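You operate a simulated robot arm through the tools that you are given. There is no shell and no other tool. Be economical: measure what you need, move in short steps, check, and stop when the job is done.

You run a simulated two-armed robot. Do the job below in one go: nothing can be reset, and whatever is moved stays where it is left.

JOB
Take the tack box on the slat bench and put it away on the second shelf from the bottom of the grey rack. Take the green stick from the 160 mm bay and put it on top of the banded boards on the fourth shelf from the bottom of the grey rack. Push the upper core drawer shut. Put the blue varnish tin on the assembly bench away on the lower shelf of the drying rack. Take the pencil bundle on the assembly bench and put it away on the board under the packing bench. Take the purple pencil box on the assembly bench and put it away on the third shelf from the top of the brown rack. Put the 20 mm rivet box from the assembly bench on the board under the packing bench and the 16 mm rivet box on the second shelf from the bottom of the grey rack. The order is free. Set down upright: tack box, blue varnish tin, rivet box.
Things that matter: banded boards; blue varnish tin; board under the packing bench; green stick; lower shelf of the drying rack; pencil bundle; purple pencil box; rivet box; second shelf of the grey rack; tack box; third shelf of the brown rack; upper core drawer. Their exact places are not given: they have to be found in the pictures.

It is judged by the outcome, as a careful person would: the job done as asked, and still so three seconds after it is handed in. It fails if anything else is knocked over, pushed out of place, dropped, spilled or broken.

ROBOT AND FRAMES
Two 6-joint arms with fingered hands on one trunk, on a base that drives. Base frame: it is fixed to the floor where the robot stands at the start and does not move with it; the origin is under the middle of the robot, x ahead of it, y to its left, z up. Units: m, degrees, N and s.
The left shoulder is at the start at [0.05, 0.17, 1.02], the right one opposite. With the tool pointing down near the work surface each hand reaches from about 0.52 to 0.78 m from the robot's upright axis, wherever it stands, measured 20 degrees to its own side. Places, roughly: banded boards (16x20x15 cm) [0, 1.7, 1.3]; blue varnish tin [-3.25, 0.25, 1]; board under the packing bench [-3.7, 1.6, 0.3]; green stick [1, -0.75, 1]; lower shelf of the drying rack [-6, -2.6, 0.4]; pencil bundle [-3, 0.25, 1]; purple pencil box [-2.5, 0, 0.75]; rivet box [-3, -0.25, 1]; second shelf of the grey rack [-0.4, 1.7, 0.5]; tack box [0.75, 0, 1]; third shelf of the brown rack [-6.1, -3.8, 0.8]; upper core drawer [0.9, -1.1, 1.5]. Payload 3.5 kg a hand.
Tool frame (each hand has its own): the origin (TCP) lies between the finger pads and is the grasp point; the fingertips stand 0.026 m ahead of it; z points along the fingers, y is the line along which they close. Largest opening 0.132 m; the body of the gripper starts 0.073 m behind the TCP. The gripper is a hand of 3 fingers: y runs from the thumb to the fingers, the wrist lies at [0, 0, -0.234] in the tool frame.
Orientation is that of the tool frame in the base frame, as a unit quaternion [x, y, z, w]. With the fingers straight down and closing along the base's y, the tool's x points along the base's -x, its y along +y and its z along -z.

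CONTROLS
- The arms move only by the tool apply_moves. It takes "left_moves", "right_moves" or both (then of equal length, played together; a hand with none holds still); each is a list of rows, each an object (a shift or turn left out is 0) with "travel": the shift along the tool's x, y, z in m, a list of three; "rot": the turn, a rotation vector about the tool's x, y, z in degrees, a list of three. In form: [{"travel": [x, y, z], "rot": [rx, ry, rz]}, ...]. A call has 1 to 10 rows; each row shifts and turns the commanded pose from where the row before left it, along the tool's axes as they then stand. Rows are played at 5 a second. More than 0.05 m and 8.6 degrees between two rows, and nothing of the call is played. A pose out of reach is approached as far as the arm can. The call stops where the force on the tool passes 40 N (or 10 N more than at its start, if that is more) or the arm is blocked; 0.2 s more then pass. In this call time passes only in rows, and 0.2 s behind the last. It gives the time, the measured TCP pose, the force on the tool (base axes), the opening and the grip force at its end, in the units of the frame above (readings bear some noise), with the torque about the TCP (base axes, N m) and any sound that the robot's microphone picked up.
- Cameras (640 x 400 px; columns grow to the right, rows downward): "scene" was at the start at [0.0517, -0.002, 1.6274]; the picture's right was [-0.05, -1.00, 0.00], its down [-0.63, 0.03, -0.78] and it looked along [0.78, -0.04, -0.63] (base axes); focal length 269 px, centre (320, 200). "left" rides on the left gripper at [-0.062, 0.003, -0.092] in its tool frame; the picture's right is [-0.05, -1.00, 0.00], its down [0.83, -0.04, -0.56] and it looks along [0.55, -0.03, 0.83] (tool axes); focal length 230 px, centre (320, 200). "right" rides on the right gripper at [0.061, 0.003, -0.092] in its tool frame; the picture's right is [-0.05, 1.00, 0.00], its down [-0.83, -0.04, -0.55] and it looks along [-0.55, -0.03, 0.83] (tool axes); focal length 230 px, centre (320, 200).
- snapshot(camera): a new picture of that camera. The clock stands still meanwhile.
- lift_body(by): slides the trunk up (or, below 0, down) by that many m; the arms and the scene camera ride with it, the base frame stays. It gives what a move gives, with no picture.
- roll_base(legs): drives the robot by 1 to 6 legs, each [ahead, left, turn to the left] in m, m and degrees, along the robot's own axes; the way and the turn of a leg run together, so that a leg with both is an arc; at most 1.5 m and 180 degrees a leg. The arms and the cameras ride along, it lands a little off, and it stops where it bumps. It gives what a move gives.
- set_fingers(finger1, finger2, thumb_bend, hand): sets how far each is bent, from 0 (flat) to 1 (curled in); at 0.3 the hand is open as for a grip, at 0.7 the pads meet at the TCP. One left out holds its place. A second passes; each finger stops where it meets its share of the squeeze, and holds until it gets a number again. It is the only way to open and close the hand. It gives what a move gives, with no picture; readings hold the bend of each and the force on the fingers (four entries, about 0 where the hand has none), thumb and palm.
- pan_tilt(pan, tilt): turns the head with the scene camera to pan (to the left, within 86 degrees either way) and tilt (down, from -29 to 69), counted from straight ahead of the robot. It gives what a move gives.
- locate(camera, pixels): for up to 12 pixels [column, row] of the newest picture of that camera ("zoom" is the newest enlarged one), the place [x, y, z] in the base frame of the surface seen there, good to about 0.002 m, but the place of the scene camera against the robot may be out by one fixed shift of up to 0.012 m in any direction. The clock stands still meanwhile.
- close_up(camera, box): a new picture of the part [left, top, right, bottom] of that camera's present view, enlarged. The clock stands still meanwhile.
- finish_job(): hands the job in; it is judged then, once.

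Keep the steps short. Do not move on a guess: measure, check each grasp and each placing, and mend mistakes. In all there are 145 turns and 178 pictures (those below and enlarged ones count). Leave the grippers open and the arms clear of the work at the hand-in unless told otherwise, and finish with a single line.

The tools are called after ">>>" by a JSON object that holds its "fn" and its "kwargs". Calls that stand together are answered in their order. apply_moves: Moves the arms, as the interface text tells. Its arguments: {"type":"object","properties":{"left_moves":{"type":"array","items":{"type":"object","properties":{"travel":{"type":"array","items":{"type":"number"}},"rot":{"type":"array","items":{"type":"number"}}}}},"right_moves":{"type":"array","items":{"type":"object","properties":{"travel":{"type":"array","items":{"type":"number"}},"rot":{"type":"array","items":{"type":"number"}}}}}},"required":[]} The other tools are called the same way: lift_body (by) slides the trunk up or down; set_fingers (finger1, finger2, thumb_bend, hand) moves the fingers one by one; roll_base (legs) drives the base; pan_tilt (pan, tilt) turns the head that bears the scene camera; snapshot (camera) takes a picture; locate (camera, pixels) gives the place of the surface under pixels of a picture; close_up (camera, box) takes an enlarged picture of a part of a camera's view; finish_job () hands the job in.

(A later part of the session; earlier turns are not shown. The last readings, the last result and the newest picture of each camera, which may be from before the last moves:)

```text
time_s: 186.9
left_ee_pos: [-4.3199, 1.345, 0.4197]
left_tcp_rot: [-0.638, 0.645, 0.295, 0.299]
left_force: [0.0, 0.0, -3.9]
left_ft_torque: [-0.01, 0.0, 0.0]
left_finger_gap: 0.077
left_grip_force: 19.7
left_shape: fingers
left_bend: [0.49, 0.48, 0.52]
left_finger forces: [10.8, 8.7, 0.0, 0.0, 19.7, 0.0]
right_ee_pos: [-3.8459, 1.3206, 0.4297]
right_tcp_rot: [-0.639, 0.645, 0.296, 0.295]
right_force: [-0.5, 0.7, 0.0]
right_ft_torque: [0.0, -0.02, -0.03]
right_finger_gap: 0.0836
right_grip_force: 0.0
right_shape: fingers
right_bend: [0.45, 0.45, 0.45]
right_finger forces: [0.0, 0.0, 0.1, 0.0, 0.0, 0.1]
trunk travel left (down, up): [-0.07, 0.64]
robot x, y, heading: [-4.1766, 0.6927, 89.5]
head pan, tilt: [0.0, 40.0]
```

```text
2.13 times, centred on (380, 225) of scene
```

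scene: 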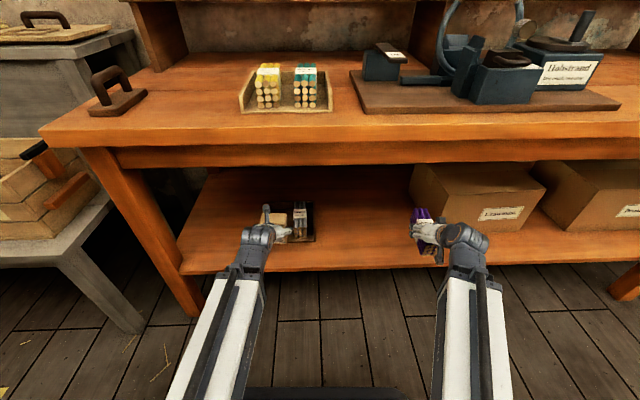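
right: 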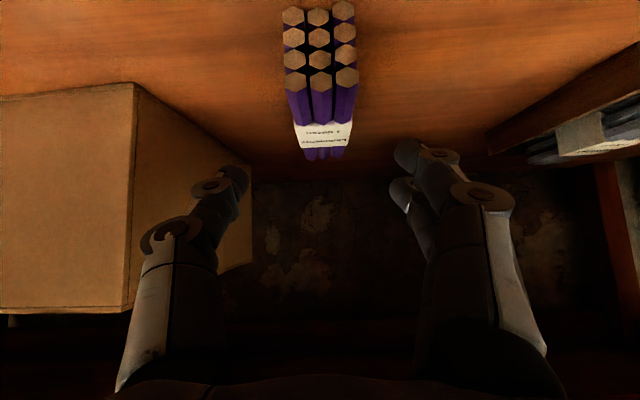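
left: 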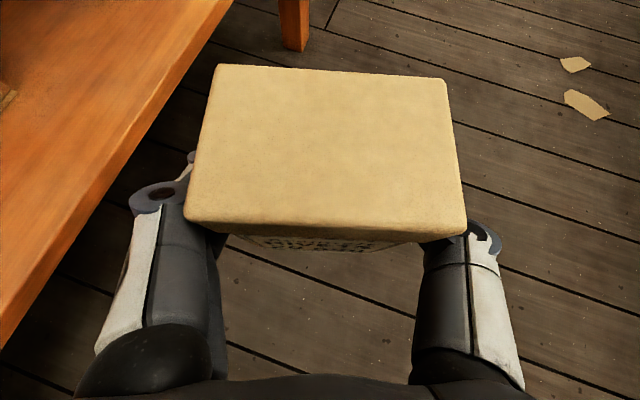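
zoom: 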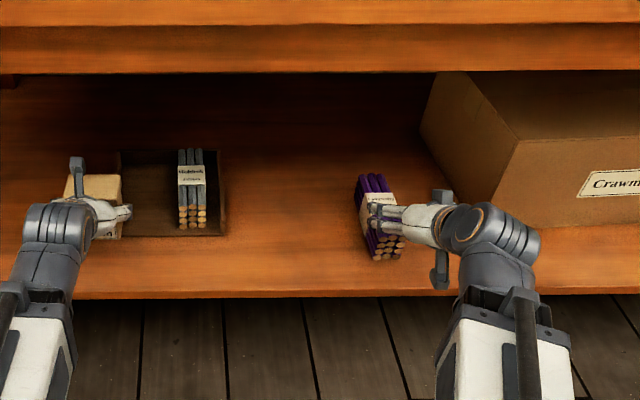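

Bundle rests well. Shift right so the left hand comes between tray and bundle.

>>> {"fn": "roll_base", "kwargs": {"legs": [[-0.03, 0, 0.5], [0, -0.345, 0]]}}

>>> {"fn": "snapshot", "kwargs": {"camera": "left"}}

>>> {"fn": "locate", "kwargs": {"camera": "left", "pixels": [[60, 120], [150, 60], [520, 100], [560, 60], [600, 60], [480, 30], [480, 120]]}}

```text
time_s: 189.6
left_ee_pos: [-3.9808, 1.3123, 0.4206]
left_tcp_rot: [-0.64, 0.644, 0.297, 0.298]
left_force: [0.1, -0.8, -4.0]
left_ft_torque: [-0.05, 0.01, -0.01]
left_finger_gap: 0.0774
left_grip_force: 19.7
left_shape: fingers
left_bend: [0.49, 0.48, 0.52]
left_finger forces: [10.9, 8.8, 0.1, 0.0, 19.7, 0.0]
right_ee_pos: [-3.5077, 1.2916, 0.4287]
right_tcp_rot: [-0.641, 0.643, 0.298, 0.294]
right_force: [0.1, 0.0, 0.1]
right_ft_torque: [-0.01, 0.04, -0.01]
right_finger_gap: 0.0841
right_grip_force: 0.1
right_shape: fingers
right_bend: [0.45, 0.45, 0.45]
right_finger forces: [0.0, 0.0, 0.1, 0.1, 0.1, 0.1]
trunk travel left (down, up): [-0.07, 0.64]
robot x, y, heading: [-3.8341, 0.6569, 89.8]
head pan, tilt: [0.0, 40.0]
```

```text
88 pictures are left
```

left: 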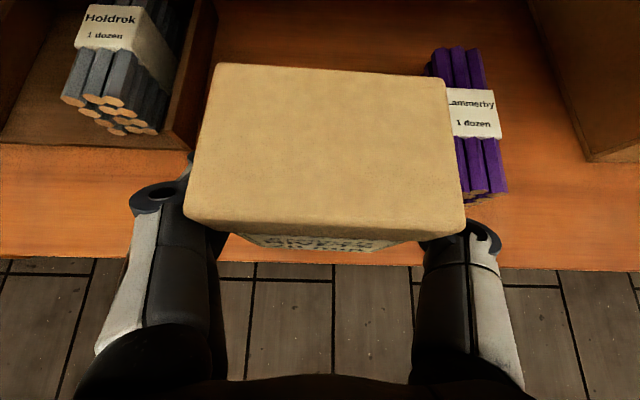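

```text
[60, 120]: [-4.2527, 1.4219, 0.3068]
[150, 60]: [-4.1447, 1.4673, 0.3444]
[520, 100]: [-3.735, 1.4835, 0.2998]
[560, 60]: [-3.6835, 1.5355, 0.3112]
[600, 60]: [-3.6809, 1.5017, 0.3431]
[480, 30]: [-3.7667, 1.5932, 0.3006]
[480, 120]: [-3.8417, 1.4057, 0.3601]
```

>>> {"fn": "apply_moves", "kwargs": {"left_moves": [{"travel": [-0.0193, 0, 0.023]}, {"travel": [-0.0193, 0, 0.023]}, {"travel": [0.0268, 0, 0.0225]}, {"travel": [0.0268, 0, 0.0225]}, {"travel": [0.0023, 0, 0.0019]}]}}

>>> {"fn": "apply_moves", "kwargs": {"left_moves": [{"travel": [0.0015, 0, 0.0013]}]}}

```text
time_s: 190.8
left_ee_pos: [-3.9789, 1.3732, 0.3478]
left_tcp_rot: [-0.639, 0.644, 0.296, 0.298]
left_force: [0.4, 0.1, -3.9]
left_ft_torque: [-0.03, 0.04, 0.04]
left_finger_gap: 0.0772
left_grip_force: 19.7
left_shape: fingers
left_bend: [0.49, 0.48, 0.52]
left_finger forces: [10.8, 8.9, 0.1, 0.1, 19.6, 0.1]
right_ee_pos: [-3.5055, 1.2919, 0.4289]
right_tcp_rot: [-0.641, 0.643, 0.297, 0.295]
right_force: [-1.2, 0.1, 1.3]
right_ft_torque: [0.0, 0.02, -0.03]
right_finger_gap: 0.0839
right_grip_force: 0.0
right_shape: fingers
right_bend: [0.45, 0.45, 0.45]
right_finger forces: [0.0, 0.0, 0.1, 0.0, 0.0, 0.0]
trunk travel left (down, up): [-0.07, 0.64]
robot x, y, heading: [-3.8349, 0.6588, 90.0]
head pan, tilt: [0.0, 40.0]
```

```text
time_s: 191.2
left_ee_pos: [-3.9795, 1.3738, 0.3453]
left_tcp_rot: [-0.64, 0.643, 0.297, 0.298]
left_force: [0.8, -0.4, -1.2]
left_ft_torque: [0.03, -0.02, -0.01]
left_finger_gap: 0.0772
left_grip_force: 19.7
left_shape: fingers
left_bend: [0.49, 0.48, 0.52]
left_finger forces: [10.9, 8.6, 0.0, 0.0, 19.8, 0.1]
right_ee_pos: [-3.5068, 1.2915, 0.4284]
right_tcp_rot: [-0.64, 0.644, 0.297, 0.295]
right_force: [-0.5, 0.6, -0.2]
right_ft_torque: [-0.02, 0.01, -0.03]
right_finger_gap: 0.0843
right_grip_force: 0.0
right_shape: fingers
right_bend: [0.45, 0.45, 0.45]
right_finger forces: [0.0, 0.1, 0.0, 0.1, 0.0, 0.1]
trunk travel left (down, up): [-0.07, 0.64]
robot x, y, heading: [-3.8357, 0.6625, 89.8]
head pan, tilt: [0.0, 40.0]
```

Contact (weight going onto the board). A touch lower, then release and back out.

>>> {"fn": "apply_moves", "kwargs": {"left_moves": [{"travel": [0.0008, 0, 0.0006]}]}}

>>> {"fn": "set_fingers", "kwargs": {"hand": "left", "finger1": 0.38, "finger2": 0.38, "thumb_bend": 0.38}}

>>> {"fn": "apply_moves", "kwargs": {"left_moves": [{"travel": [-0.023, 0, -0.0193]}, {"travel": [-0.023, 0, -0.0193]}, {"travel": [-0.03, 0, -0.0257]}, {"travel": [0.0193, 0, -0.023]}, {"travel": [0.0193, 0, -0.023]}, {"travel": [0.0193, 0, -0.023]}]}}

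>>> {"fn": "snapshot", "kwargs": {"camera": "left"}}

```text
time_s: 191.6
left_ee_pos: [-3.9801, 1.3728, 0.3446]
left_tcp_rot: [-0.638, 0.643, 0.297, 0.3]
left_force: [0.9, 0.8, 3.4]
left_ft_torque: [0.22, -0.04, 0.03]
left_finger_gap: 0.0772
left_grip_force: 20.5
left_shape: fingers
left_bend: [0.5, 0.48, 0.52]
left_finger forces: [11.5, 8.5, 0.0, 0.0, 20.0, 0.0]
right_ee_pos: [-3.5072, 1.2922, 0.4295]
right_tcp_rot: [-0.64, 0.643, 0.298, 0.296]
right_force: [-0.1, -0.5, 0.4]
right_ft_torque: [0.04, -0.01, -0.01]
right_finger_gap: 0.0842
right_grip_force: 0.1
right_shape: fingers
right_bend: [0.45, 0.45, 0.45]
right_finger forces: [0.1, 0.0, 0.1, 0.0, 0.1, 0.0]
trunk travel left (down, up): [-0.07, 0.64]
robot x, y, heading: [-3.8372, 0.6602, 89.8]
head pan, tilt: [0.0, 40.0]
```

```text
time_s: 192.6
left_ee_pos: [-3.9804, 1.3743, 0.3454]
left_tcp_rot: [-0.639, 0.644, 0.296, 0.299]
left_force: [-0.1, 0.6, 0.3]
left_ft_torque: [0.01, -0.04, 0.04]
left_finger_gap: 0.1077
left_grip_force: 0.1
left_shape: fingers
left_bend: [0.38, 0.38, 0.38]
left_finger forces: [0.1, 0.0, 0.1, 0.0, 0.0, 0.0]
right_ee_pos: [-3.5082, 1.2907, 0.4297]
right_tcp_rot: [-0.64, 0.644, 0.297, 0.295]
right_force: [-0.2, 0.0, -0.7]
right_ft_torque: [-0.01, 0.0, -0.02]
right_finger_gap: 0.0845
right_grip_force: 0.1
right_shape: fingers
right_bend: [0.45, 0.45, 0.45]
right_finger forces: [0.1, 0.0, 0.1, 0.0, 0.0, 0.0]
trunk travel left (down, up): [-0.07, 0.64]
robot x, y, heading: [-3.8345, 0.6598, 89.8]
head pan, tilt: [0.0, 40.0]
```

```text
time_s: 194.0
left_ee_pos: [-3.9805, 1.3123, 0.4459]
left_tcp_rot: [-0.639, 0.644, 0.297, 0.299]
left_force: [0.3, 1.1, -0.6]
left_ft_torque: [-0.01, -0.01, 0.0]
left_finger_gap: 0.1078
left_grip_force: 0.0
left_shape: fingers
left_bend: [0.38, 0.38, 0.38]
left_finger forces: [0.0, 0.0, 0.0, 0.1, 0.0, 0.0]
left hand out of reach, approached as far as the arm can: row 6
right_ee_pos: [-3.507, 1.2923, 0.4294]
right_tcp_rot: [-0.641, 0.643, 0.297, 0.295]
right_force: [0.2, 0.4, 0.3]
right_ft_torque: [0.02, -0.01, 0.04]
right_finger_gap: 0.0841
right_grip_force: 0.0
right_shape: fingers
right_bend: [0.45, 0.45, 0.45]
right_finger forces: [0.0, 0.0, 0.0, 0.0, 0.1, 0.0]
trunk travel left (down, up): [-0.07, 0.64]
robot x, y, heading: [-3.8364, 0.661, 90.0]
head pan, tilt: [0.0, 40.0]
```

```text
87 pictures are left
```

left: 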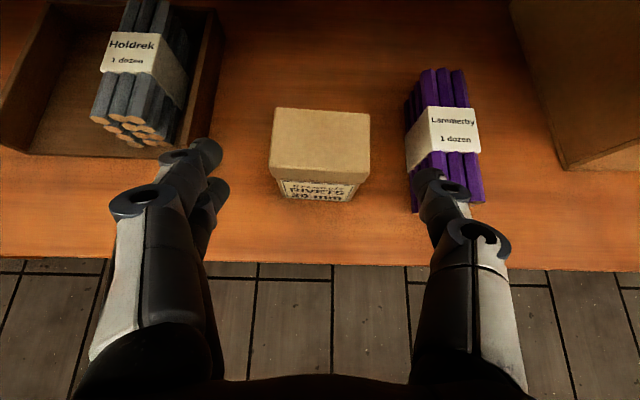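

Rivet box 20 mm stands upright with its label to the front. Now retreat: turn right, raise, drive to face the tin.

>>> {"fn": "roll_base", "kwargs": {"legs": [[0, 0, -72]]}}

>>> {"fn": "lift_body", "kwargs": {"by": 0.4}}

>>> {"fn": "lift_body", "kwargs": {"by": 0.2}}

>>> {"fn": "roll_base", "kwargs": {"legs": [[0, 0, -18], [0.91, 0.15, 0], [0, 0, -90]]}}

>>> {"fn": "pan_tilt", "kwargs": {"pan": -10, "tilt": 45}}

>>> {"fn": "snapshot", "kwargs": {"camera": "scene"}}

>>> {"fn": "snapshot", "kwargs": {"camera": "right"}}

```text
time_s: 197.6
left_ee_pos: [-3.248, 0.9828, 0.4449]
left_tcp_rot: [-0.125, 0.898, 0.059, 0.417]
left_force: [0.1, 0.0, 0.1]
left_ft_torque: [-0.01, -0.02, -0.02]
left_finger_gap: 0.1077
left_grip_force: 0.1
left_shape: fingers
left_bend: [0.38, 0.38, 0.38]
left_finger forces: [0.0, 0.1, 0.0, 0.0, 0.0, 0.0]
right_ee_pos: [-3.1373, 0.5202, 0.4292]
right_tcp_rot: [-0.125, 0.899, 0.06, 0.415]
right_force: [0.3, 0.1, -0.4]
right_ft_torque: [-0.04, 0.03, -0.02]
right_finger_gap: 0.0841
right_grip_force: 0.1
right_shape: fingers
right_bend: [0.45, 0.45, 0.45]
right_finger forces: [0.0, 0.0, 0.0, 0.1, 0.1, 0.1]
trunk travel left (down, up): [-0.07, 0.64]
robot x, y, heading: [-3.8335, 0.6626, 15.7]
head pan, tilt: [0.0, 40.0]
```

```text
time_s: 201.4
left_ee_pos: [-3.2492, 0.9827, 0.8469]
left_tcp_rot: [-0.125, 0.899, 0.057, 0.417]
left_force: [-0.2, -0.4, -0.3]
left_ft_torque: [-0.03, 0.04, 0.01]
left_finger_gap: 0.1076
left_grip_force: 0.1
left_shape: fingers
left_bend: [0.38, 0.38, 0.38]
left_finger forces: [0.0, 0.0, 0.1, 0.0, 0.1, 0.0]
right_ee_pos: [-3.138, 0.521, 0.8296]
right_tcp_rot: [-0.126, 0.899, 0.061, 0.415]
right_force: [-0.5, -0.1, -0.6]
right_ft_torque: [0.03, -0.03, 0.0]
right_finger_gap: 0.0844
right_grip_force: 0.1
right_shape: fingers
right_bend: [0.45, 0.45, 0.45]
right_finger forces: [0.1, 0.1, 0.0, 0.0, 0.0, 0.0]
trunk travel left (down, up): [-0.47, 0.24]
robot x, y, heading: [-3.8365, 0.659, 16.0]
head pan, tilt: [0.0, 40.0]
```

```text
time_s: 203.6
left_ee_pos: [-3.2493, 0.9817, 1.0446]
left_tcp_rot: [-0.125, 0.898, 0.058, 0.417]
left_force: [0.1, 0.3, 0.4]
left_ft_torque: [-0.01, -0.01, 0.02]
left_finger_gap: 0.1075
left_grip_force: 0.0
left_shape: fingers
left_bend: [0.38, 0.38, 0.38]
left_finger forces: [0.0, 0.0, 0.1, 0.1, 0.0, 0.1]
right_ee_pos: [-3.138, 0.5205, 1.0301]
right_tcp_rot: [-0.125, 0.9, 0.059, 0.414]
right_force: [-0.1, 0.2, 0.0]
right_ft_torque: [0.0, 0.01, 0.01]
right_finger_gap: 0.084
right_grip_force: 0.0
right_shape: fingers
right_bend: [0.45, 0.45, 0.45]
right_finger forces: [0.0, 0.0, 0.0, 0.0, 0.0, 0.1]
trunk travel left (down, up): [-0.67, 0.04]
robot x, y, heading: [-3.8368, 0.6595, 15.7]
head pan, tilt: [0.0, 40.0]
```

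```text
time_s: 213.2
left_ee_pos: [-2.7999, 0.1321, 1.0463]
left_tcp_rot: [0.65, 0.632, -0.302, 0.295]
left_force: [0.5, 0.3, -0.4]
left_ft_torque: [-0.01, 0.01, 0.03]
left_finger_gap: 0.1077
left_grip_force: 0.1
left_shape: fingers
left_bend: [0.38, 0.38, 0.38]
left_finger forces: [0.0, 0.0, 0.0, 0.0, 0.0, 0.0]
right_ee_pos: [-3.2737, 0.1653, 1.0293]
right_tcp_rot: [0.651, 0.633, -0.298, 0.294]
right_force: [-0.5, 0.0, -0.3]
right_ft_torque: [0.03, 0.0, 0.01]
right_finger_gap: 0.0842
right_grip_force: 0.0
right_shape: fingers
right_bend: [0.45, 0.45, 0.45]
right_finger forces: [0.0, 0.1, 0.1, 0.0, 0.0, 0.0]
trunk travel left (down, up): [-0.67, 0.04]
robot x, y, heading: [-2.9325, 0.7895, -91.8]
head pan, tilt: [0.0, 40.0]
```

```text
time_s: 213.9
left_ee_pos: [-2.7997, 0.1312, 1.0456]
left_tcp_rot: [0.651, 0.631, -0.303, 0.293]
left_force: [0.1, -0.9, -0.6]
left_ft_torque: [0.0, 0.04, -0.01]
left_finger_gap: 0.1077
left_grip_force: 0.0
left_shape: fingers
left_bend: [0.38, 0.38, 0.38]
left_finger forces: [0.0, 0.1, 0.0, 0.0, 0.0, 0.0]
right_ee_pos: [-3.2732, 0.1637, 1.0292]
right_tcp_rot: [0.651, 0.633, -0.299, 0.294]
right_force: [-0.2, 0.9, -0.2]
right_ft_torque: [-0.03, 0.02, 0.0]
right_finger_gap: 0.084
right_grip_force: 0.1
right_shape: fingers
right_bend: [0.45, 0.45, 0.45]
right_finger forces: [0.0, 0.0, 0.0, 0.0, 0.0, 0.0]
trunk travel left (down, up): [-0.67, 0.04]
robot x, y, heading: [-2.9315, 0.7833, -91.5]
head pan, tilt: [-10.0, 45.0]
```

```text
86 pictures are left
```

scene: 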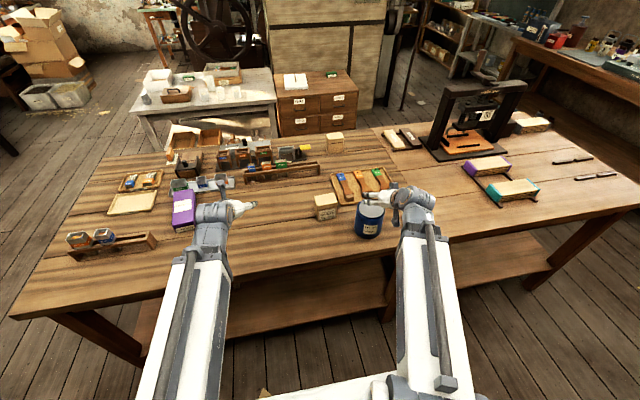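

```text
85 pictures are left
```

right: 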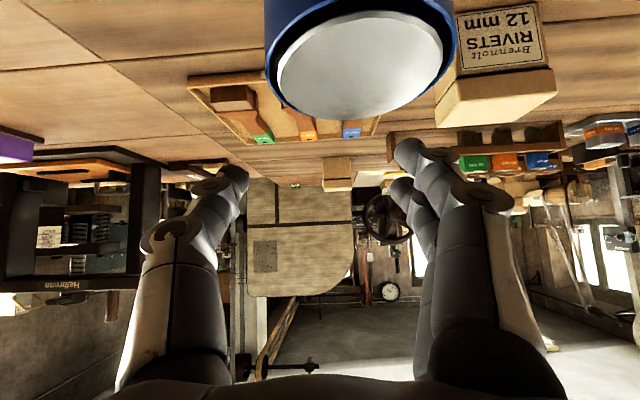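

>>> {"fn": "locate", "kwargs": {"camera": "right", "pixels": [[285, 65], [360, 105], [440, 45], [360, 60], [350, 20], [268, 40], [450, 20], [300, 25]]}}

>>> {"fn": "close_up", "kwargs": {"camera": "scene", "box": [310, 180, 410, 250]}}

>>> {"fn": "locate", "kwargs": {"camera": "zoom", "pixels": [[285, 165], [375, 145], [460, 165], [375, 190], [370, 270], [270, 190], [250, 200], [200, 250]]}}

```text
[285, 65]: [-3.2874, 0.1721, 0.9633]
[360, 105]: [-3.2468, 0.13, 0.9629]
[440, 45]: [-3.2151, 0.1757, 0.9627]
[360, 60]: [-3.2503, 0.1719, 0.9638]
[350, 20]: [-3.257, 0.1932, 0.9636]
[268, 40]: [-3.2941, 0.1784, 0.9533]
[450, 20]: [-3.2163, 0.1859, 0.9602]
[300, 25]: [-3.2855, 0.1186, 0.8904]
```

```text
5.71 times, centred on (360, 215) of scene
```

zoom: 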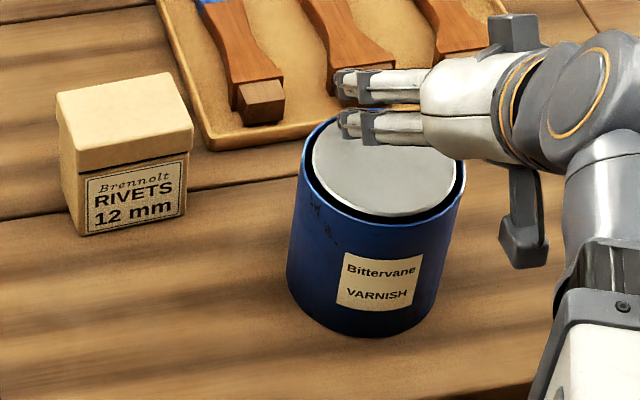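

```text
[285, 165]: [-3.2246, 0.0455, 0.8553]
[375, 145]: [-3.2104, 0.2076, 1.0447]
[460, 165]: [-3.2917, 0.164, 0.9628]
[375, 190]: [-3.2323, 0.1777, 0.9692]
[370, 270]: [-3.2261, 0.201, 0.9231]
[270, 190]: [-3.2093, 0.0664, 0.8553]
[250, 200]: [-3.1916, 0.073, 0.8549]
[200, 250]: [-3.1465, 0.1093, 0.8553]
```

Tin: axis ≈(-3.252,0.16), dia ≈0.09, top 0.963. Back the base 8 cm, level the right hand to 70° and come down straddling the tin.

>>> {"fn": "roll_base", "kwargs": {"legs": [[-0.075, 0, 1.5]]}}

>>> {"fn": "set_fingers", "kwargs": {"hand": "right", "finger1": 0.3, "finger2": 0.3, "thumb_bend": 0.3}}

>>> {"fn": "apply_moves", "kwargs": {"right_moves": [{"travel": [-0.0306, 0, -0.0257]}, {"travel": [-0.02, 0, -0.0]}, {"rot": [0, -7, 0], "travel": [-0.02, 0, 0.03]}, {"rot": [0, -7, 0], "travel": [0, 0, 0.03]}, {"rot": [0, -6, 0]}]}}

>>> {"fn": "snapshot", "kwargs": {"camera": "right"}}

```text
time_s: 214.9
left_ee_pos: [-2.7809, 0.2115, 1.046]
left_tcp_rot: [0.642, 0.64, -0.298, 0.298]
left_force: [0.9, 0.6, 0.5]
left_ft_torque: [-0.01, 0.01, -0.03]
left_finger_gap: 0.1077
left_grip_force: 0.0
left_shape: fingers
left_bend: [0.38, 0.38, 0.38]
left_finger forces: [0.0, 0.0, 0.1, 0.1, 0.1, 0.0]
right_ee_pos: [-3.2541, 0.2307, 1.0302]
right_tcp_rot: [0.642, 0.642, -0.295, 0.299]
right_force: [0.1, 0.3, -0.5]
right_ft_torque: [-0.04, -0.02, 0.01]
right_finger_gap: 0.0843
right_grip_force: 0.1
right_shape: fingers
right_bend: [0.45, 0.45, 0.45]
right_finger forces: [0.0, 0.1, 0.0, 0.0, 0.1, 0.0]
trunk travel left (down, up): [-0.67, 0.04]
robot x, y, heading: [-2.9286, 0.8621, -90.0]
head pan, tilt: [-10.0, 45.0]
```

```text
time_s: 215.9
left_ee_pos: [-2.7822, 0.2097, 1.0465]
left_tcp_rot: [0.642, 0.641, -0.298, 0.298]
left_force: [-0.1, -0.6, -0.9]
left_ft_torque: [0.01, -0.01, 0.01]
left_finger_gap: 0.1077
left_grip_force: 0.0
left_shape: fingers
left_bend: [0.38, 0.38, 0.38]
left_finger forces: [0.0, 0.0, 0.0, 0.0, 0.1, 0.0]
right_ee_pos: [-3.2564, 0.2304, 1.0281]
right_tcp_rot: [0.642, 0.642, -0.295, 0.298]
right_force: [1.5, 0.5, 0.3]
right_ft_torque: [-0.01, 0.02, 0.02]
right_finger_gap: 0.1341
right_grip_force: 0.1
right_shape: fingers
right_bend: [0.3, 0.3, 0.3]
right_finger forces: [0.0, 0.0, 0.1, 0.0, 0.0, 0.1]
trunk travel left (down, up): [-0.67, 0.04]
robot x, y, heading: [-2.9287, 0.8609, -90.1]
head pan, tilt: [-10.0, 45.0]
```

```text
time_s: 217.1
left_ee_pos: [-2.7821, 0.2095, 1.0447]
left_tcp_rot: [0.642, 0.641, -0.298, 0.297]
left_force: [-0.8, -0.3, -0.2]
left_ft_torque: [0.02, 0.01, 0.0]
left_finger_gap: 0.1074
left_grip_force: 0.1
left_shape: fingers
left_bend: [0.38, 0.38, 0.38]
left_finger forces: [0.1, 0.0, 0.1, 0.1, 0.1, 0.0]
right_ee_pos: [-3.2559, 0.157, 1.0649]
right_tcp_rot: [0.581, 0.58, -0.402, 0.405]
right_force: [-0.7, 0.0, 0.5]
right_ft_torque: [0.0, 0.0, 0.02]
right_finger_gap: 0.1342
right_grip_force: 0.1
right_shape: fingers
right_bend: [0.3, 0.3, 0.3]
right_finger forces: [0.1, 0.1, 0.1, 0.0, 0.0, 0.0]
trunk travel left (down, up): [-0.67, 0.04]
robot x, y, heading: [-2.932, 0.8614, -90.0]
head pan, tilt: [-10.0, 45.0]
```

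```text
83 pictures are left
```

right: 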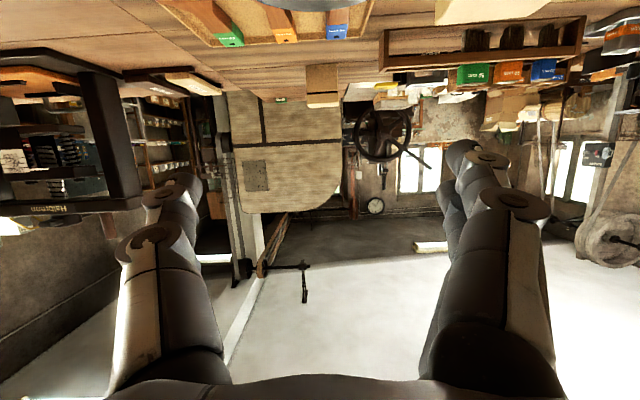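

>>> {"fn": "apply_moves", "kwargs": {"right_moves": [{"travel": [0.0363, 0.003, 0.0135]}, {"travel": [0.0363, 0, 0.0135]}, {"travel": [0.0363, 0, 0.0135]}, {"travel": [0.0363, 0, 0.0135]}]}}

>>> {"fn": "close_up", "kwargs": {"camera": "scene", "box": [300, 170, 450, 270]}}

>>> {"fn": "snapshot", "kwargs": {"camera": "right"}}

```text
time_s: 218.1
left_ee_pos: [-2.7806, 0.2107, 1.0452]
left_tcp_rot: [0.642, 0.641, -0.298, 0.298]
left_force: [-0.5, -0.1, 1.2]
left_ft_torque: [-0.01, -0.02, -0.02]
left_finger_gap: 0.1079
left_grip_force: 0.1
left_shape: fingers
left_bend: [0.38, 0.38, 0.38]
left_finger forces: [0.0, 0.1, 0.1, 0.1, 0.0, 0.0]
right_ee_pos: [-3.2485, 0.1452, 0.9356]
right_tcp_rot: [0.589, 0.582, -0.394, 0.397]
right_force: [-0.8, 0.4, 0.6]
right_ft_torque: [0.04, 0.0, 0.0]
right_finger_gap: 0.1344
right_grip_force: 0.9
right_shape: fingers
right_bend: [0.3, 0.3, 0.3]
right_finger forces: [0.0, 0.0, 0.0, 0.0, 1.1, 0.1]
right hand out of reach, approached as far as the arm can: row 3, 4
trunk travel left (down, up): [-0.67, 0.04]
robot x, y, heading: [-2.9297, 0.8657, -89.9]
head pan, tilt: [-10.0, 45.0]
```

```text
4.00 times, centred on (375, 220) of scene
```

zoom: 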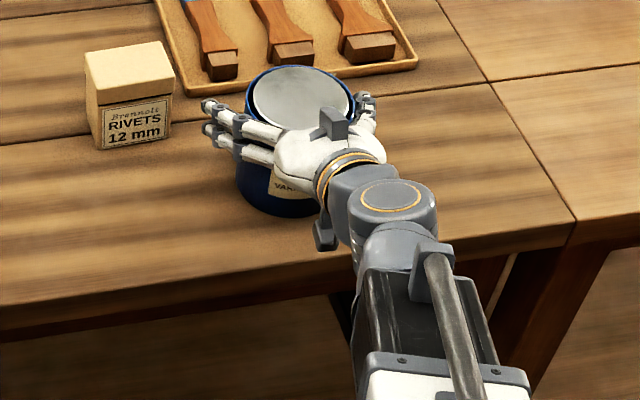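

```text
81 pictures are left
```

right: 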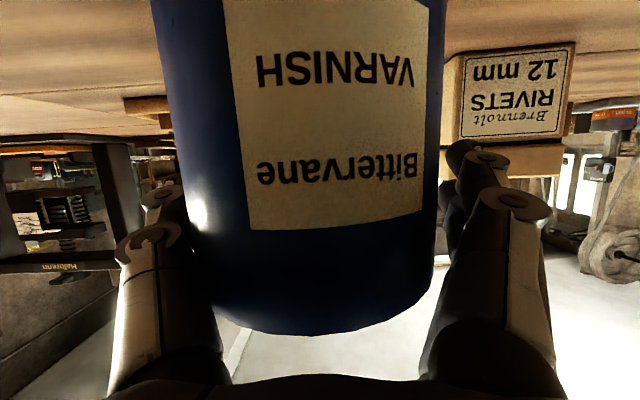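

>>> {"fn": "apply_moves", "kwargs": {"right_moves": [{"travel": [0, -0.005, -0.005]}]}}

>>> {"fn": "lift_body", "kwargs": {"by": -0.028}}

>>> {"fn": "set_fingers", "kwargs": {"hand": "right", "finger1": 0.5, "finger2": 0.5, "thumb_bend": 0.5}}

>>> {"fn": "snapshot", "kwargs": {"camera": "right"}}

```text
time_s: 218.5
left_ee_pos: [-2.7828, 0.2101, 1.045]
left_tcp_rot: [0.642, 0.641, -0.298, 0.298]
left_force: [0.2, -0.6, 0.4]
left_ft_torque: [-0.02, 0.04, 0.02]
left_finger_gap: 0.1076
left_grip_force: 0.1
left_shape: fingers
left_bend: [0.38, 0.38, 0.38]
left_finger forces: [0.1, 0.0, 0.1, 0.1, 0.1, 0.1]
right_ee_pos: [-3.2514, 0.1476, 0.9469]
right_tcp_rot: [0.586, 0.581, -0.399, 0.4]
right_force: [0.2, -0.3, 0.0]
right_ft_torque: [0.03, 0.01, -0.02]
right_finger_gap: 0.1343
right_grip_force: 0.0
right_shape: fingers
right_bend: [0.3, 0.3, 0.3]
right_finger forces: [0.1, 0.1, 0.1, 0.0, 0.0, 0.1]
right hand out of reach, approached as far as the arm can: row 1
trunk travel left (down, up): [-0.67, 0.04]
robot x, y, heading: [-2.9302, 0.862, -90.1]
head pan, tilt: [-10.0, 45.0]
```

```text
time_s: 219.3
left_ee_pos: [-2.7814, 0.2103, 1.0171]
left_tcp_rot: [0.642, 0.641, -0.298, 0.297]
left_force: [0.2, -0.1, -0.5]
left_ft_torque: [-0.02, -0.01, 0.0]
left_finger_gap: 0.1076
left_grip_force: 0.0
left_shape: fingers
left_bend: [0.38, 0.38, 0.38]
left_finger forces: [0.0, 0.1, 0.0, 0.1, 0.0, 0.1]
right_ee_pos: [-3.2518, 0.1455, 0.9195]
right_tcp_rot: [0.585, 0.582, -0.398, 0.402]
right_force: [0.6, 0.3, 0.8]
right_ft_torque: [0.03, 0.01, 0.04]
right_finger_gap: 0.1343
right_grip_force: 0.2
right_shape: fingers
right_bend: [0.3, 0.3, 0.3]
right_finger forces: [0.1, 0.1, 0.1, 0.1, 0.0, 0.1]
trunk travel left (down, up): [-0.642, 0.068]
robot x, y, heading: [-2.931, 0.8615, -90.0]
head pan, tilt: [-10.0, 45.0]
```

```text
time_s: 220.3
left_ee_pos: [-2.7823, 0.2105, 1.0177]
left_tcp_rot: [0.642, 0.641, -0.298, 0.297]
left_force: [0.4, 0.2, 0.5]
left_ft_torque: [-0.06, 0.01, 0.02]
left_finger_gap: 0.1076
left_grip_force: 0.0
left_shape: fingers
left_bend: [0.38, 0.38, 0.38]
left_finger forces: [0.1, 0.0, 0.0, 0.1, 0.1, 0.1]
right_ee_pos: [-3.2507, 0.1454, 0.9187]
right_tcp_rot: [0.584, 0.583, -0.397, 0.402]
right_force: [0.9, 0.2, 0.8]
right_ft_torque: [-0.06, 0.04, 0.07]
right_finger_gap: 0.0967
right_grip_force: 23.5
right_shape: fingers
right_bend: [0.45, 0.47, 0.45]
right_finger forces: [8.8, 15.9, 0.1, 0.1, 22.7, 0.0]
trunk travel left (down, up): [-0.642, 0.068]
robot x, y, heading: [-2.9281, 0.8655, -90.2]
head pan, tilt: [-10.0, 45.0]
```

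```text
80 pictures are left
```

right: 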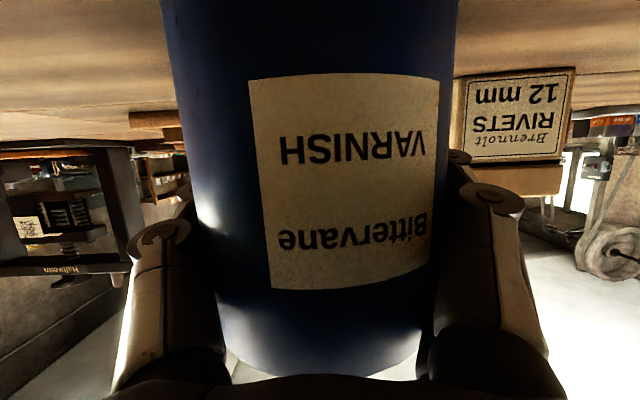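

Tin gripped (23 N). Lift with the trunk and check the weight.

>>> {"fn": "lift_body", "kwargs": {"by": 0.068}}

>>> {"fn": "apply_moves", "kwargs": {"right_moves": [{"travel": [-0.0375, 0, -0.014]}, {"travel": [-0.0375, 0, -0.014]}, {"travel": [-0.0375, 0, -0.014]}]}}

>>> {"fn": "snapshot", "kwargs": {"camera": "right"}}

>>> {"fn": "snapshot", "kwargs": {"camera": "scene"}}

```text
time_s: 221.3
left_ee_pos: [-2.7837, 0.2096, 1.0848]
left_tcp_rot: [0.642, 0.641, -0.298, 0.298]
left_force: [-0.2, -0.6, 0.0]
left_ft_torque: [-0.04, -0.02, -0.02]
left_finger_gap: 0.1075
left_grip_force: 0.1
left_shape: fingers
left_bend: [0.38, 0.38, 0.38]
left_finger forces: [0.1, 0.1, 0.0, 0.0, 0.0, 0.0]
right_ee_pos: [-3.2516, 0.1462, 0.9862]
right_tcp_rot: [0.586, 0.582, -0.397, 0.401]
right_force: [-0.1, -0.3, -8.7]
right_ft_torque: [-0.05, 0.01, -0.02]
right_finger_gap: 0.0968
right_grip_force: 22.7
right_shape: fingers
right_bend: [0.45, 0.47, 0.45]
right_finger forces: [8.3, 14.6, 0.0, 0.1, 23.5, 0.0]
trunk travel left (down, up): [-0.71, 0.0]
robot x, y, heading: [-2.9272, 0.8621, -89.9]
head pan, tilt: [-10.0, 45.0]
```

```text
time_s: 222.1
left_ee_pos: [-2.7822, 0.2105, 1.0847]
left_tcp_rot: [0.642, 0.641, -0.297, 0.297]
left_force: [-0.3, 0.0, -1.0]
left_ft_torque: [-0.01, 0.0, 0.01]
left_finger_gap: 0.1076
left_grip_force: 0.1
left_shape: fingers
left_bend: [0.38, 0.38, 0.38]
left_finger forces: [0.0, 0.1, 0.0, 0.0, 0.0, 0.0]
right_ee_pos: [-3.2487, 0.1437, 1.1067]
right_tcp_rot: [0.585, 0.583, -0.396, 0.401]
right_force: [-0.5, 0.9, -8.2]
right_ft_torque: [-0.03, -0.02, -0.03]
right_finger_gap: 0.0968
right_grip_force: 23.1
right_shape: fingers
right_bend: [0.45, 0.47, 0.45]
right_finger forces: [8.5, 14.4, 0.0, 0.0, 23.2, 0.0]
trunk travel left (down, up): [-0.71, 0.0]
robot x, y, heading: [-2.9296, 0.8619, -90.0]
head pan, tilt: [-10.0, 45.0]
```

```text
79 pictures are left
```

right: 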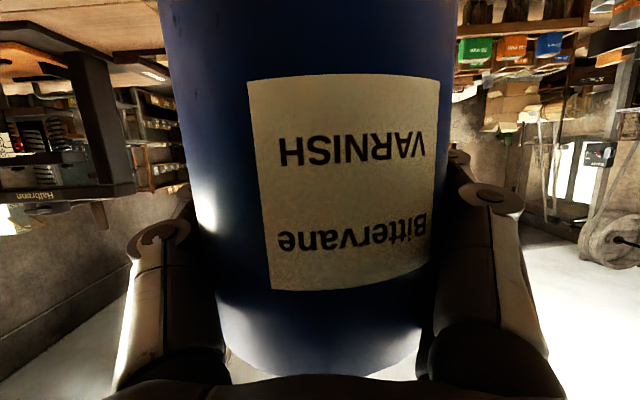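

```text
78 pictures are left
```

scene: 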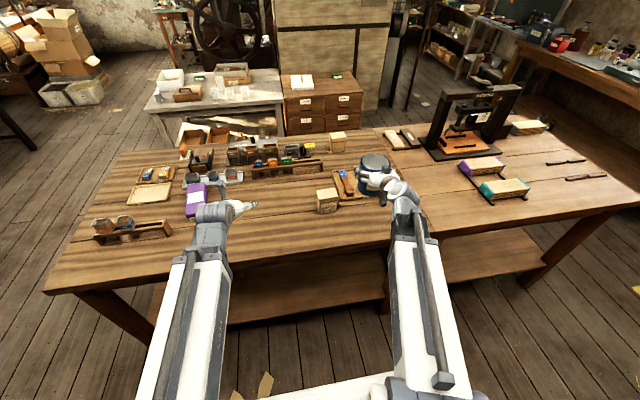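

>>> {"fn": "roll_base", "kwargs": {"legs": [[0, 0.225, 0], [0.13, 0, 0]]}}

>>> {"fn": "snapshot", "kwargs": {"camera": "left"}}

```text
time_s: 224.7
left_ee_pos: [-2.5565, 0.0777, 1.084]
left_tcp_rot: [0.642, 0.641, -0.297, 0.297]
left_force: [-0.1, -0.5, -0.6]
left_ft_torque: [0.02, -0.02, 0.02]
left_finger_gap: 0.1075
left_grip_force: 0.0
left_shape: fingers
left_bend: [0.38, 0.38, 0.38]
left_finger forces: [0.1, 0.1, 0.1, 0.0, 0.0, 0.0]
right_ee_pos: [-3.0245, 0.0105, 1.1061]
right_tcp_rot: [0.586, 0.582, -0.397, 0.401]
right_force: [0.2, -1.5, -7.5]
right_ft_torque: [-0.11, 0.01, -0.01]
right_finger_gap: 0.0967
right_grip_force: 22.4
right_shape: fingers
right_bend: [0.45, 0.47, 0.45]
right_finger forces: [8.4, 14.3, 0.0, 0.0, 23.0, 0.1]
trunk travel left (down, up): [-0.71, 0.0]
robot x, y, heading: [-2.7016, 0.7297, -90.0]
head pan, tilt: [-10.0, 45.0]
```

```text
77 pictures are left
```

left: 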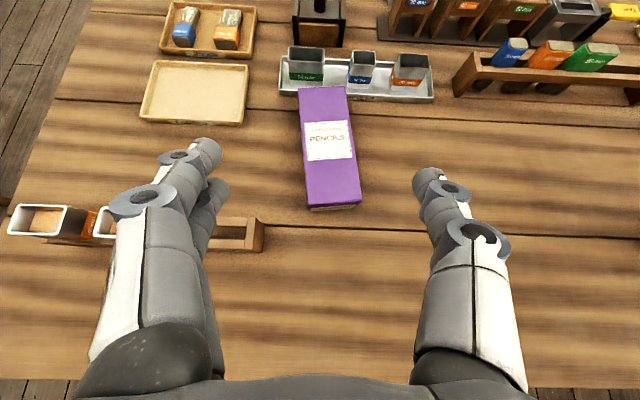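

>>> {"fn": "locate", "kwargs": {"camera": "left", "pixels": [[303, 92], [341, 90], [309, 200], [357, 195], [329, 140], [300, 150], [330, 208], [320, 78], [260, 225], [233, 232], [365, 210]]}}

```text
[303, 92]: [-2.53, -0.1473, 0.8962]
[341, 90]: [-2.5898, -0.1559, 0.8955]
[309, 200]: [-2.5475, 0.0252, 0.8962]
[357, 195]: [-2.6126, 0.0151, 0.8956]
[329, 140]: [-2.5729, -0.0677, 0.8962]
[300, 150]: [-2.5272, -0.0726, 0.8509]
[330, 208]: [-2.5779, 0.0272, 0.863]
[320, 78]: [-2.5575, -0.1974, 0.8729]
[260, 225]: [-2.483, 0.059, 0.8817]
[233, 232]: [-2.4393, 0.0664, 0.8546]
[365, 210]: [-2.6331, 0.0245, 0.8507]
```

>>> {"fn": "apply_moves", "kwargs": {"left_moves": [{"rot": [-5.13, 0, -4.31]}, {"travel": [-0.0289, -0.0102, 0.0345]}, {"travel": [-0.0289, -0.0102, 0.0345]}, {"travel": [-0.0289, -0.0102, 0.0345]}, {"travel": [0.0299, 0, 0.0251]}, {"travel": [0.0299, 0, 0.0251]}, {"travel": [0.0299, 0, 0.0251]}]}}

>>> {"fn": "snapshot", "kwargs": {"camera": "left"}}

```text
time_s: 226.3
left_ee_pos: [-2.5715, -0.0568, 0.9664]
left_tcp_rot: [0.603, 0.678, -0.279, 0.315]
left_force: [0.2, -0.4, 0.3]
left_ft_torque: [0.03, 0.0, 0.02]
left_finger_gap: 0.1078
left_grip_force: 0.0
left_shape: fingers
left_bend: [0.38, 0.38, 0.38]
left_finger forces: [0.0, 0.1, 0.0, 0.1, 0.0, 0.0]
right_ee_pos: [-3.024, 0.0126, 1.106]
right_tcp_rot: [0.585, 0.581, -0.398, 0.402]
right_force: [-0.3, -0.3, -8.0]
right_ft_torque: [-0.06, 0.04, 0.03]
right_finger_gap: 0.0966
right_grip_force: 22.7
right_shape: fingers
right_bend: [0.45, 0.47, 0.45]
right_finger forces: [8.5, 14.3, 0.0, 0.0, 23.1, 0.1]
trunk travel left (down, up): [-0.71, 0.0]
robot x, y, heading: [-2.7029, 0.7342, -90.3]
head pan, tilt: [-10.0, 45.0]
```

```text
76 pictures are left
```

left: 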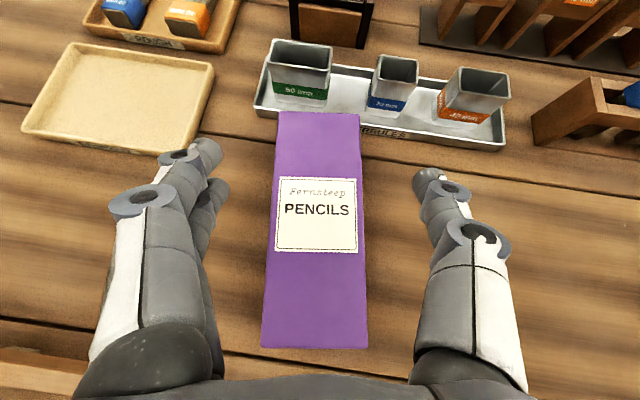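

>>> {"fn": "apply_moves", "kwargs": {"left_moves": [{"travel": [0.0295, 0, 0.0248]}, {"travel": [0.0295, 0, 0.0248]}]}}

>>> {"fn": "set_fingers", "kwargs": {"hand": "left", "finger1": 0.6, "finger2": 0.6, "thumb_bend": 0.6}}

>>> {"fn": "apply_moves", "kwargs": {"left_moves": [{"travel": [-0.0153, 0, -0.0129]}, {"travel": [-0.0345, 0, -0.0289]}, {"travel": [-0.0345, 0, -0.0289]}, {"travel": [-0.0345, 0, -0.0289]}, {"travel": [-0.0345, 0, -0.0289]}]}}

>>> {"fn": "snapshot", "kwargs": {"camera": "left"}}

```text
time_s: 226.9
left_ee_pos: [-2.5705, -0.0584, 0.888]
left_tcp_rot: [0.604, 0.677, -0.28, 0.314]
left_force: [-0.1, 0.1, 0.4]
left_ft_torque: [0.0, -0.03, 0.0]
left_finger_gap: 0.1079
left_grip_force: 0.1
left_shape: fingers
left_bend: [0.38, 0.38, 0.38]
left_finger forces: [0.0, 0.0, 0.0, 0.0, 0.0, 0.0]
right_ee_pos: [-3.0232, 0.0131, 1.1069]
right_tcp_rot: [0.586, 0.582, -0.398, 0.401]
right_force: [-1.1, 0.6, -8.1]
right_ft_torque: [-0.04, 0.01, -0.02]
right_finger_gap: 0.097
right_grip_force: 22.3
right_shape: fingers
right_bend: [0.45, 0.47, 0.45]
right_finger forces: [8.5, 14.3, 0.1, 0.0, 23.1, 0.0]
trunk travel left (down, up): [-0.71, 0.0]
robot x, y, heading: [-2.7024, 0.7313, -90.2]
head pan, tilt: [-10.0, 45.0]
```

```text
time_s: 227.9
left_ee_pos: [-2.5704, -0.0573, 0.8886]
left_tcp_rot: [0.603, 0.678, -0.28, 0.314]
left_force: [0.7, 0.5, -0.8]
left_ft_torque: [0.02, -0.02, 0.02]
left_finger_gap: 0.0726
left_grip_force: 16.4
left_shape: fingers
left_bend: [0.49, 0.49, 0.53]
left_finger forces: [8.5, 8.4, 0.0, 0.1, 16.6, 0.1]
right_ee_pos: [-3.0246, 0.0116, 1.1068]
right_tcp_rot: [0.585, 0.582, -0.397, 0.402]
right_force: [0.3, 0.6, -7.7]
right_ft_torque: [-0.06, 0.0, 0.0]
right_finger_gap: 0.0968
right_grip_force: 23.1
right_shape: fingers
right_bend: [0.45, 0.47, 0.45]
right_finger forces: [8.5, 14.3, 0.0, 0.1, 23.1, 0.0]
trunk travel left (down, up): [-0.71, 0.0]
robot x, y, heading: [-2.7063, 0.7351, -90.1]
head pan, tilt: [-10.0, 45.0]
```

```text
time_s: 229.1
left_ee_pos: [-2.5685, -0.0572, 1.0897]
left_tcp_rot: [0.604, 0.677, -0.28, 0.313]
left_force: [-0.2, 0.3, -1.2]
left_ft_torque: [0.02, 0.0, 0.03]
left_finger_gap: 0.0725
left_grip_force: 16.4
left_shape: fingers
left_bend: [0.49, 0.49, 0.53]
left_finger forces: [8.5, 8.2, 0.0, 0.1, 16.5, 0.0]
right_ee_pos: [-3.0229, 0.0132, 1.1064]
right_tcp_rot: [0.585, 0.582, -0.398, 0.402]
right_force: [-0.7, 1.0, -7.9]
right_ft_torque: [-0.06, 0.01, 0.0]
right_finger_gap: 0.0964
right_grip_force: 22.8
right_shape: fingers
right_bend: [0.45, 0.47, 0.45]
right_finger forces: [8.5, 14.3, 0.1, 0.0, 23.1, 0.0]
trunk travel left (down, up): [-0.71, 0.0]
robot x, y, heading: [-2.7067, 0.7315, -90.2]
head pan, tilt: [-10.0, 45.0]
```

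```text
75 pictures are left
```

left: 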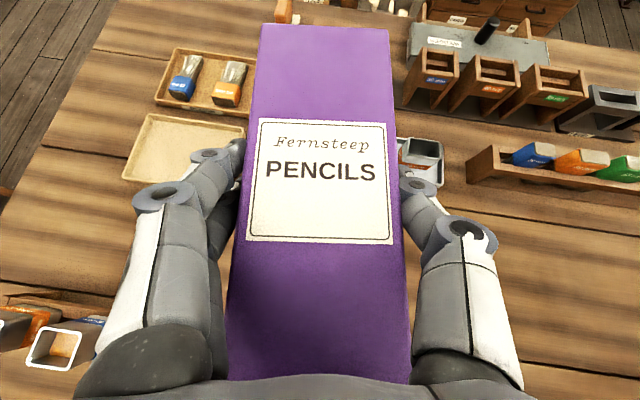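

Both items held. Pull the left in, turn to face -x, and look for the way to the racks.

>>> {"fn": "apply_moves", "kwargs": {"left_moves": [{"travel": [0.0289, 0, -0.0345]}, {"travel": [0.0289, 0, -0.0345]}, {"travel": [0.0289, 0, -0.0345]}, {"rot": [5.13, 0, 4.31]}]}}

>>> {"fn": "roll_base", "kwargs": {"legs": [[-0.06, 0, 0], [0, 0, -90], [1.5, 0, 0]]}}

>>> {"fn": "pan_tilt", "kwargs": {"pan": 20, "tilt": 25}}

>>> {"fn": "snapshot", "kwargs": {"camera": "scene"}}

>>> {"fn": "pan_tilt", "kwargs": {"pan": 65, "tilt": 20}}

>>> {"fn": "snapshot", "kwargs": {"camera": "scene"}}

```text
time_s: 230.1
left_ee_pos: [-2.585, 0.0766, 1.0909]
left_tcp_rot: [0.642, 0.642, -0.297, 0.298]
left_force: [-0.7, 0.1, -1.8]
left_ft_torque: [0.0, 0.0, 0.0]
left_finger_gap: 0.0729
left_grip_force: 16.0
left_shape: fingers
left_bend: [0.49, 0.49, 0.53]
left_finger forces: [8.2, 8.1, 0.0, 0.0, 16.3, 0.0]
right_ee_pos: [-3.0235, 0.0131, 1.1061]
right_tcp_rot: [0.585, 0.582, -0.397, 0.401]
right_force: [-0.2, 0.3, -7.7]
right_ft_torque: [-0.05, 0.0, -0.01]
right_finger_gap: 0.0969
right_grip_force: 23.4
right_shape: fingers
right_bend: [0.45, 0.47, 0.45]
right_finger forces: [8.5, 14.2, 0.0, 0.0, 23.1, 0.0]
trunk travel left (down, up): [-0.71, 0.0]
robot x, y, heading: [-2.7033, 0.7294, -90.2]
head pan, tilt: [-10.0, 45.0]
```

```text
time_s: 241.8
left_ee_pos: [-4.842, 0.6615, 1.091]
left_tcp_rot: [0.908, -0.001, -0.42, -0.001]
left_force: [0.1, 0.7, -2.1]
left_ft_torque: [0.0, -0.02, -0.04]
left_finger_gap: 0.0725
left_grip_force: 16.0
left_shape: fingers
left_bend: [0.49, 0.49, 0.53]
left_finger forces: [8.0, 7.8, 0.0, 0.0, 16.2, 0.0]
right_ee_pos: [-4.9054, 1.1005, 1.1055]
right_tcp_rot: [0.825, -0.003, -0.564, 0.003]
right_force: [-1.0, -0.3, -8.1]
right_ft_torque: [-0.04, 0.08, 0.03]
right_finger_gap: 0.0966
right_grip_force: 20.6
right_shape: fingers
right_bend: [0.45, 0.47, 0.45]
right_finger forces: [8.1, 12.7, 0.0, 0.0, 21.2, 0.0]
trunk travel left (down, up): [-0.71, 0.0]
robot x, y, heading: [-4.1868, 0.7776, 180.1]
head pan, tilt: [-10.0, 45.0]
```

```text
time_s: 242.8
left_ee_pos: [-4.8403, 0.6601, 1.0906]
left_tcp_rot: [0.908, 0.0, -0.42, 0.0]
left_force: [-0.4, -0.2, -2.9]
left_ft_torque: [-0.02, -0.02, -0.01]
left_finger_gap: 0.0727
left_grip_force: 16.1
left_shape: fingers
left_bend: [0.49, 0.49, 0.53]
left_finger forces: [8.1, 8.0, 0.0, 0.0, 16.1, 0.0]
right_ee_pos: [-4.9031, 1.0994, 1.1063]
right_tcp_rot: [0.826, -0.003, -0.564, 0.002]
right_force: [0.2, -0.7, -7.4]
right_ft_torque: [0.0, 0.02, 0.03]
right_finger_gap: 0.0964
right_grip_force: 21.4
right_shape: fingers
right_bend: [0.45, 0.47, 0.45]
right_finger forces: [8.2, 12.7, 0.0, 0.0, 21.2, 0.0]
trunk travel left (down, up): [-0.71, 0.0]
robot x, y, heading: [-4.1883, 0.7829, 179.8]
head pan, tilt: [20.0, 25.0]
```

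```text
74 pictures are left
```

scene: 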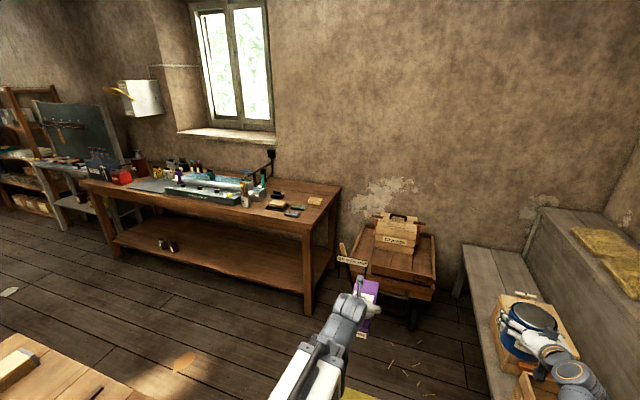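

```text
time_s: 243.9
left_ee_pos: [-4.8418, 0.6606, 1.0912]
left_tcp_rot: [0.907, -0.001, -0.42, -0.001]
left_force: [0.1, 0.3, -1.5]
left_ft_torque: [0.0, -0.03, 0.01]
left_finger_gap: 0.0725
left_grip_force: 16.3
left_shape: fingers
left_bend: [0.49, 0.49, 0.53]
left_finger forces: [8.0, 7.9, 0.0, 0.0, 16.0, 0.0]
right_ee_pos: [-4.905, 1.0995, 1.1071]
right_tcp_rot: [0.826, -0.001, -0.564, 0.003]
right_force: [-0.4, -0.5, -7.8]
right_ft_torque: [0.01, 0.07, 0.01]
right_finger_gap: 0.0965
right_grip_force: 20.8
right_shape: fingers
right_bend: [0.45, 0.47, 0.45]
right_finger forces: [8.0, 12.7, 0.0, 0.0, 21.2, 0.0]
trunk travel left (down, up): [-0.71, 0.0]
robot x, y, heading: [-4.1861, 0.7812, 179.7]
head pan, tilt: [65.0, 20.0]
```

```text
73 pictures are left
```

scene: 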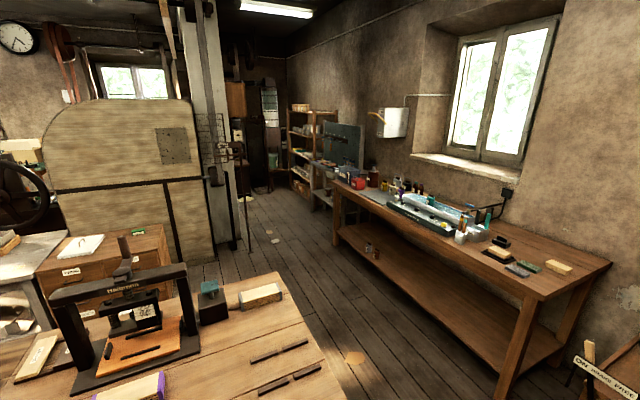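

>>> {"fn": "locate", "kwargs": {"camera": "scene", "pixels": [[320, 370], [275, 272], [335, 190], [535, 297], [213, 255], [237, 240], [330, 205], [295, 185], [318, 165], [270, 215], [300, 300], [612, 268]]}}

>>> {"fn": "close_up", "kwargs": {"camera": "scene", "box": [260, 90, 380, 220]}}

```text
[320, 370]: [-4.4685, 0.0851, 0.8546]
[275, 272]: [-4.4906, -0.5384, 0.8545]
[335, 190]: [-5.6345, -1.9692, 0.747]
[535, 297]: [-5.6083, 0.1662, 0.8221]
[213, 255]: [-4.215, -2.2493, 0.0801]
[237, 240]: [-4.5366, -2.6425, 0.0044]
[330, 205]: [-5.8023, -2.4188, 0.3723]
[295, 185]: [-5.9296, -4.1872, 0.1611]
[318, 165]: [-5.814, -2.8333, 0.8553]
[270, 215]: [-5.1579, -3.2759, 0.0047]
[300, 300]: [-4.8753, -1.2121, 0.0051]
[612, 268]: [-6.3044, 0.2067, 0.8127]
```

```text
3.08 times, centred on (320, 155) of scene
```

zoom: 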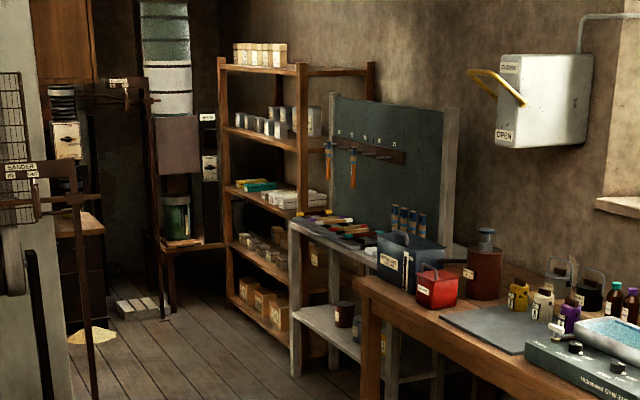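

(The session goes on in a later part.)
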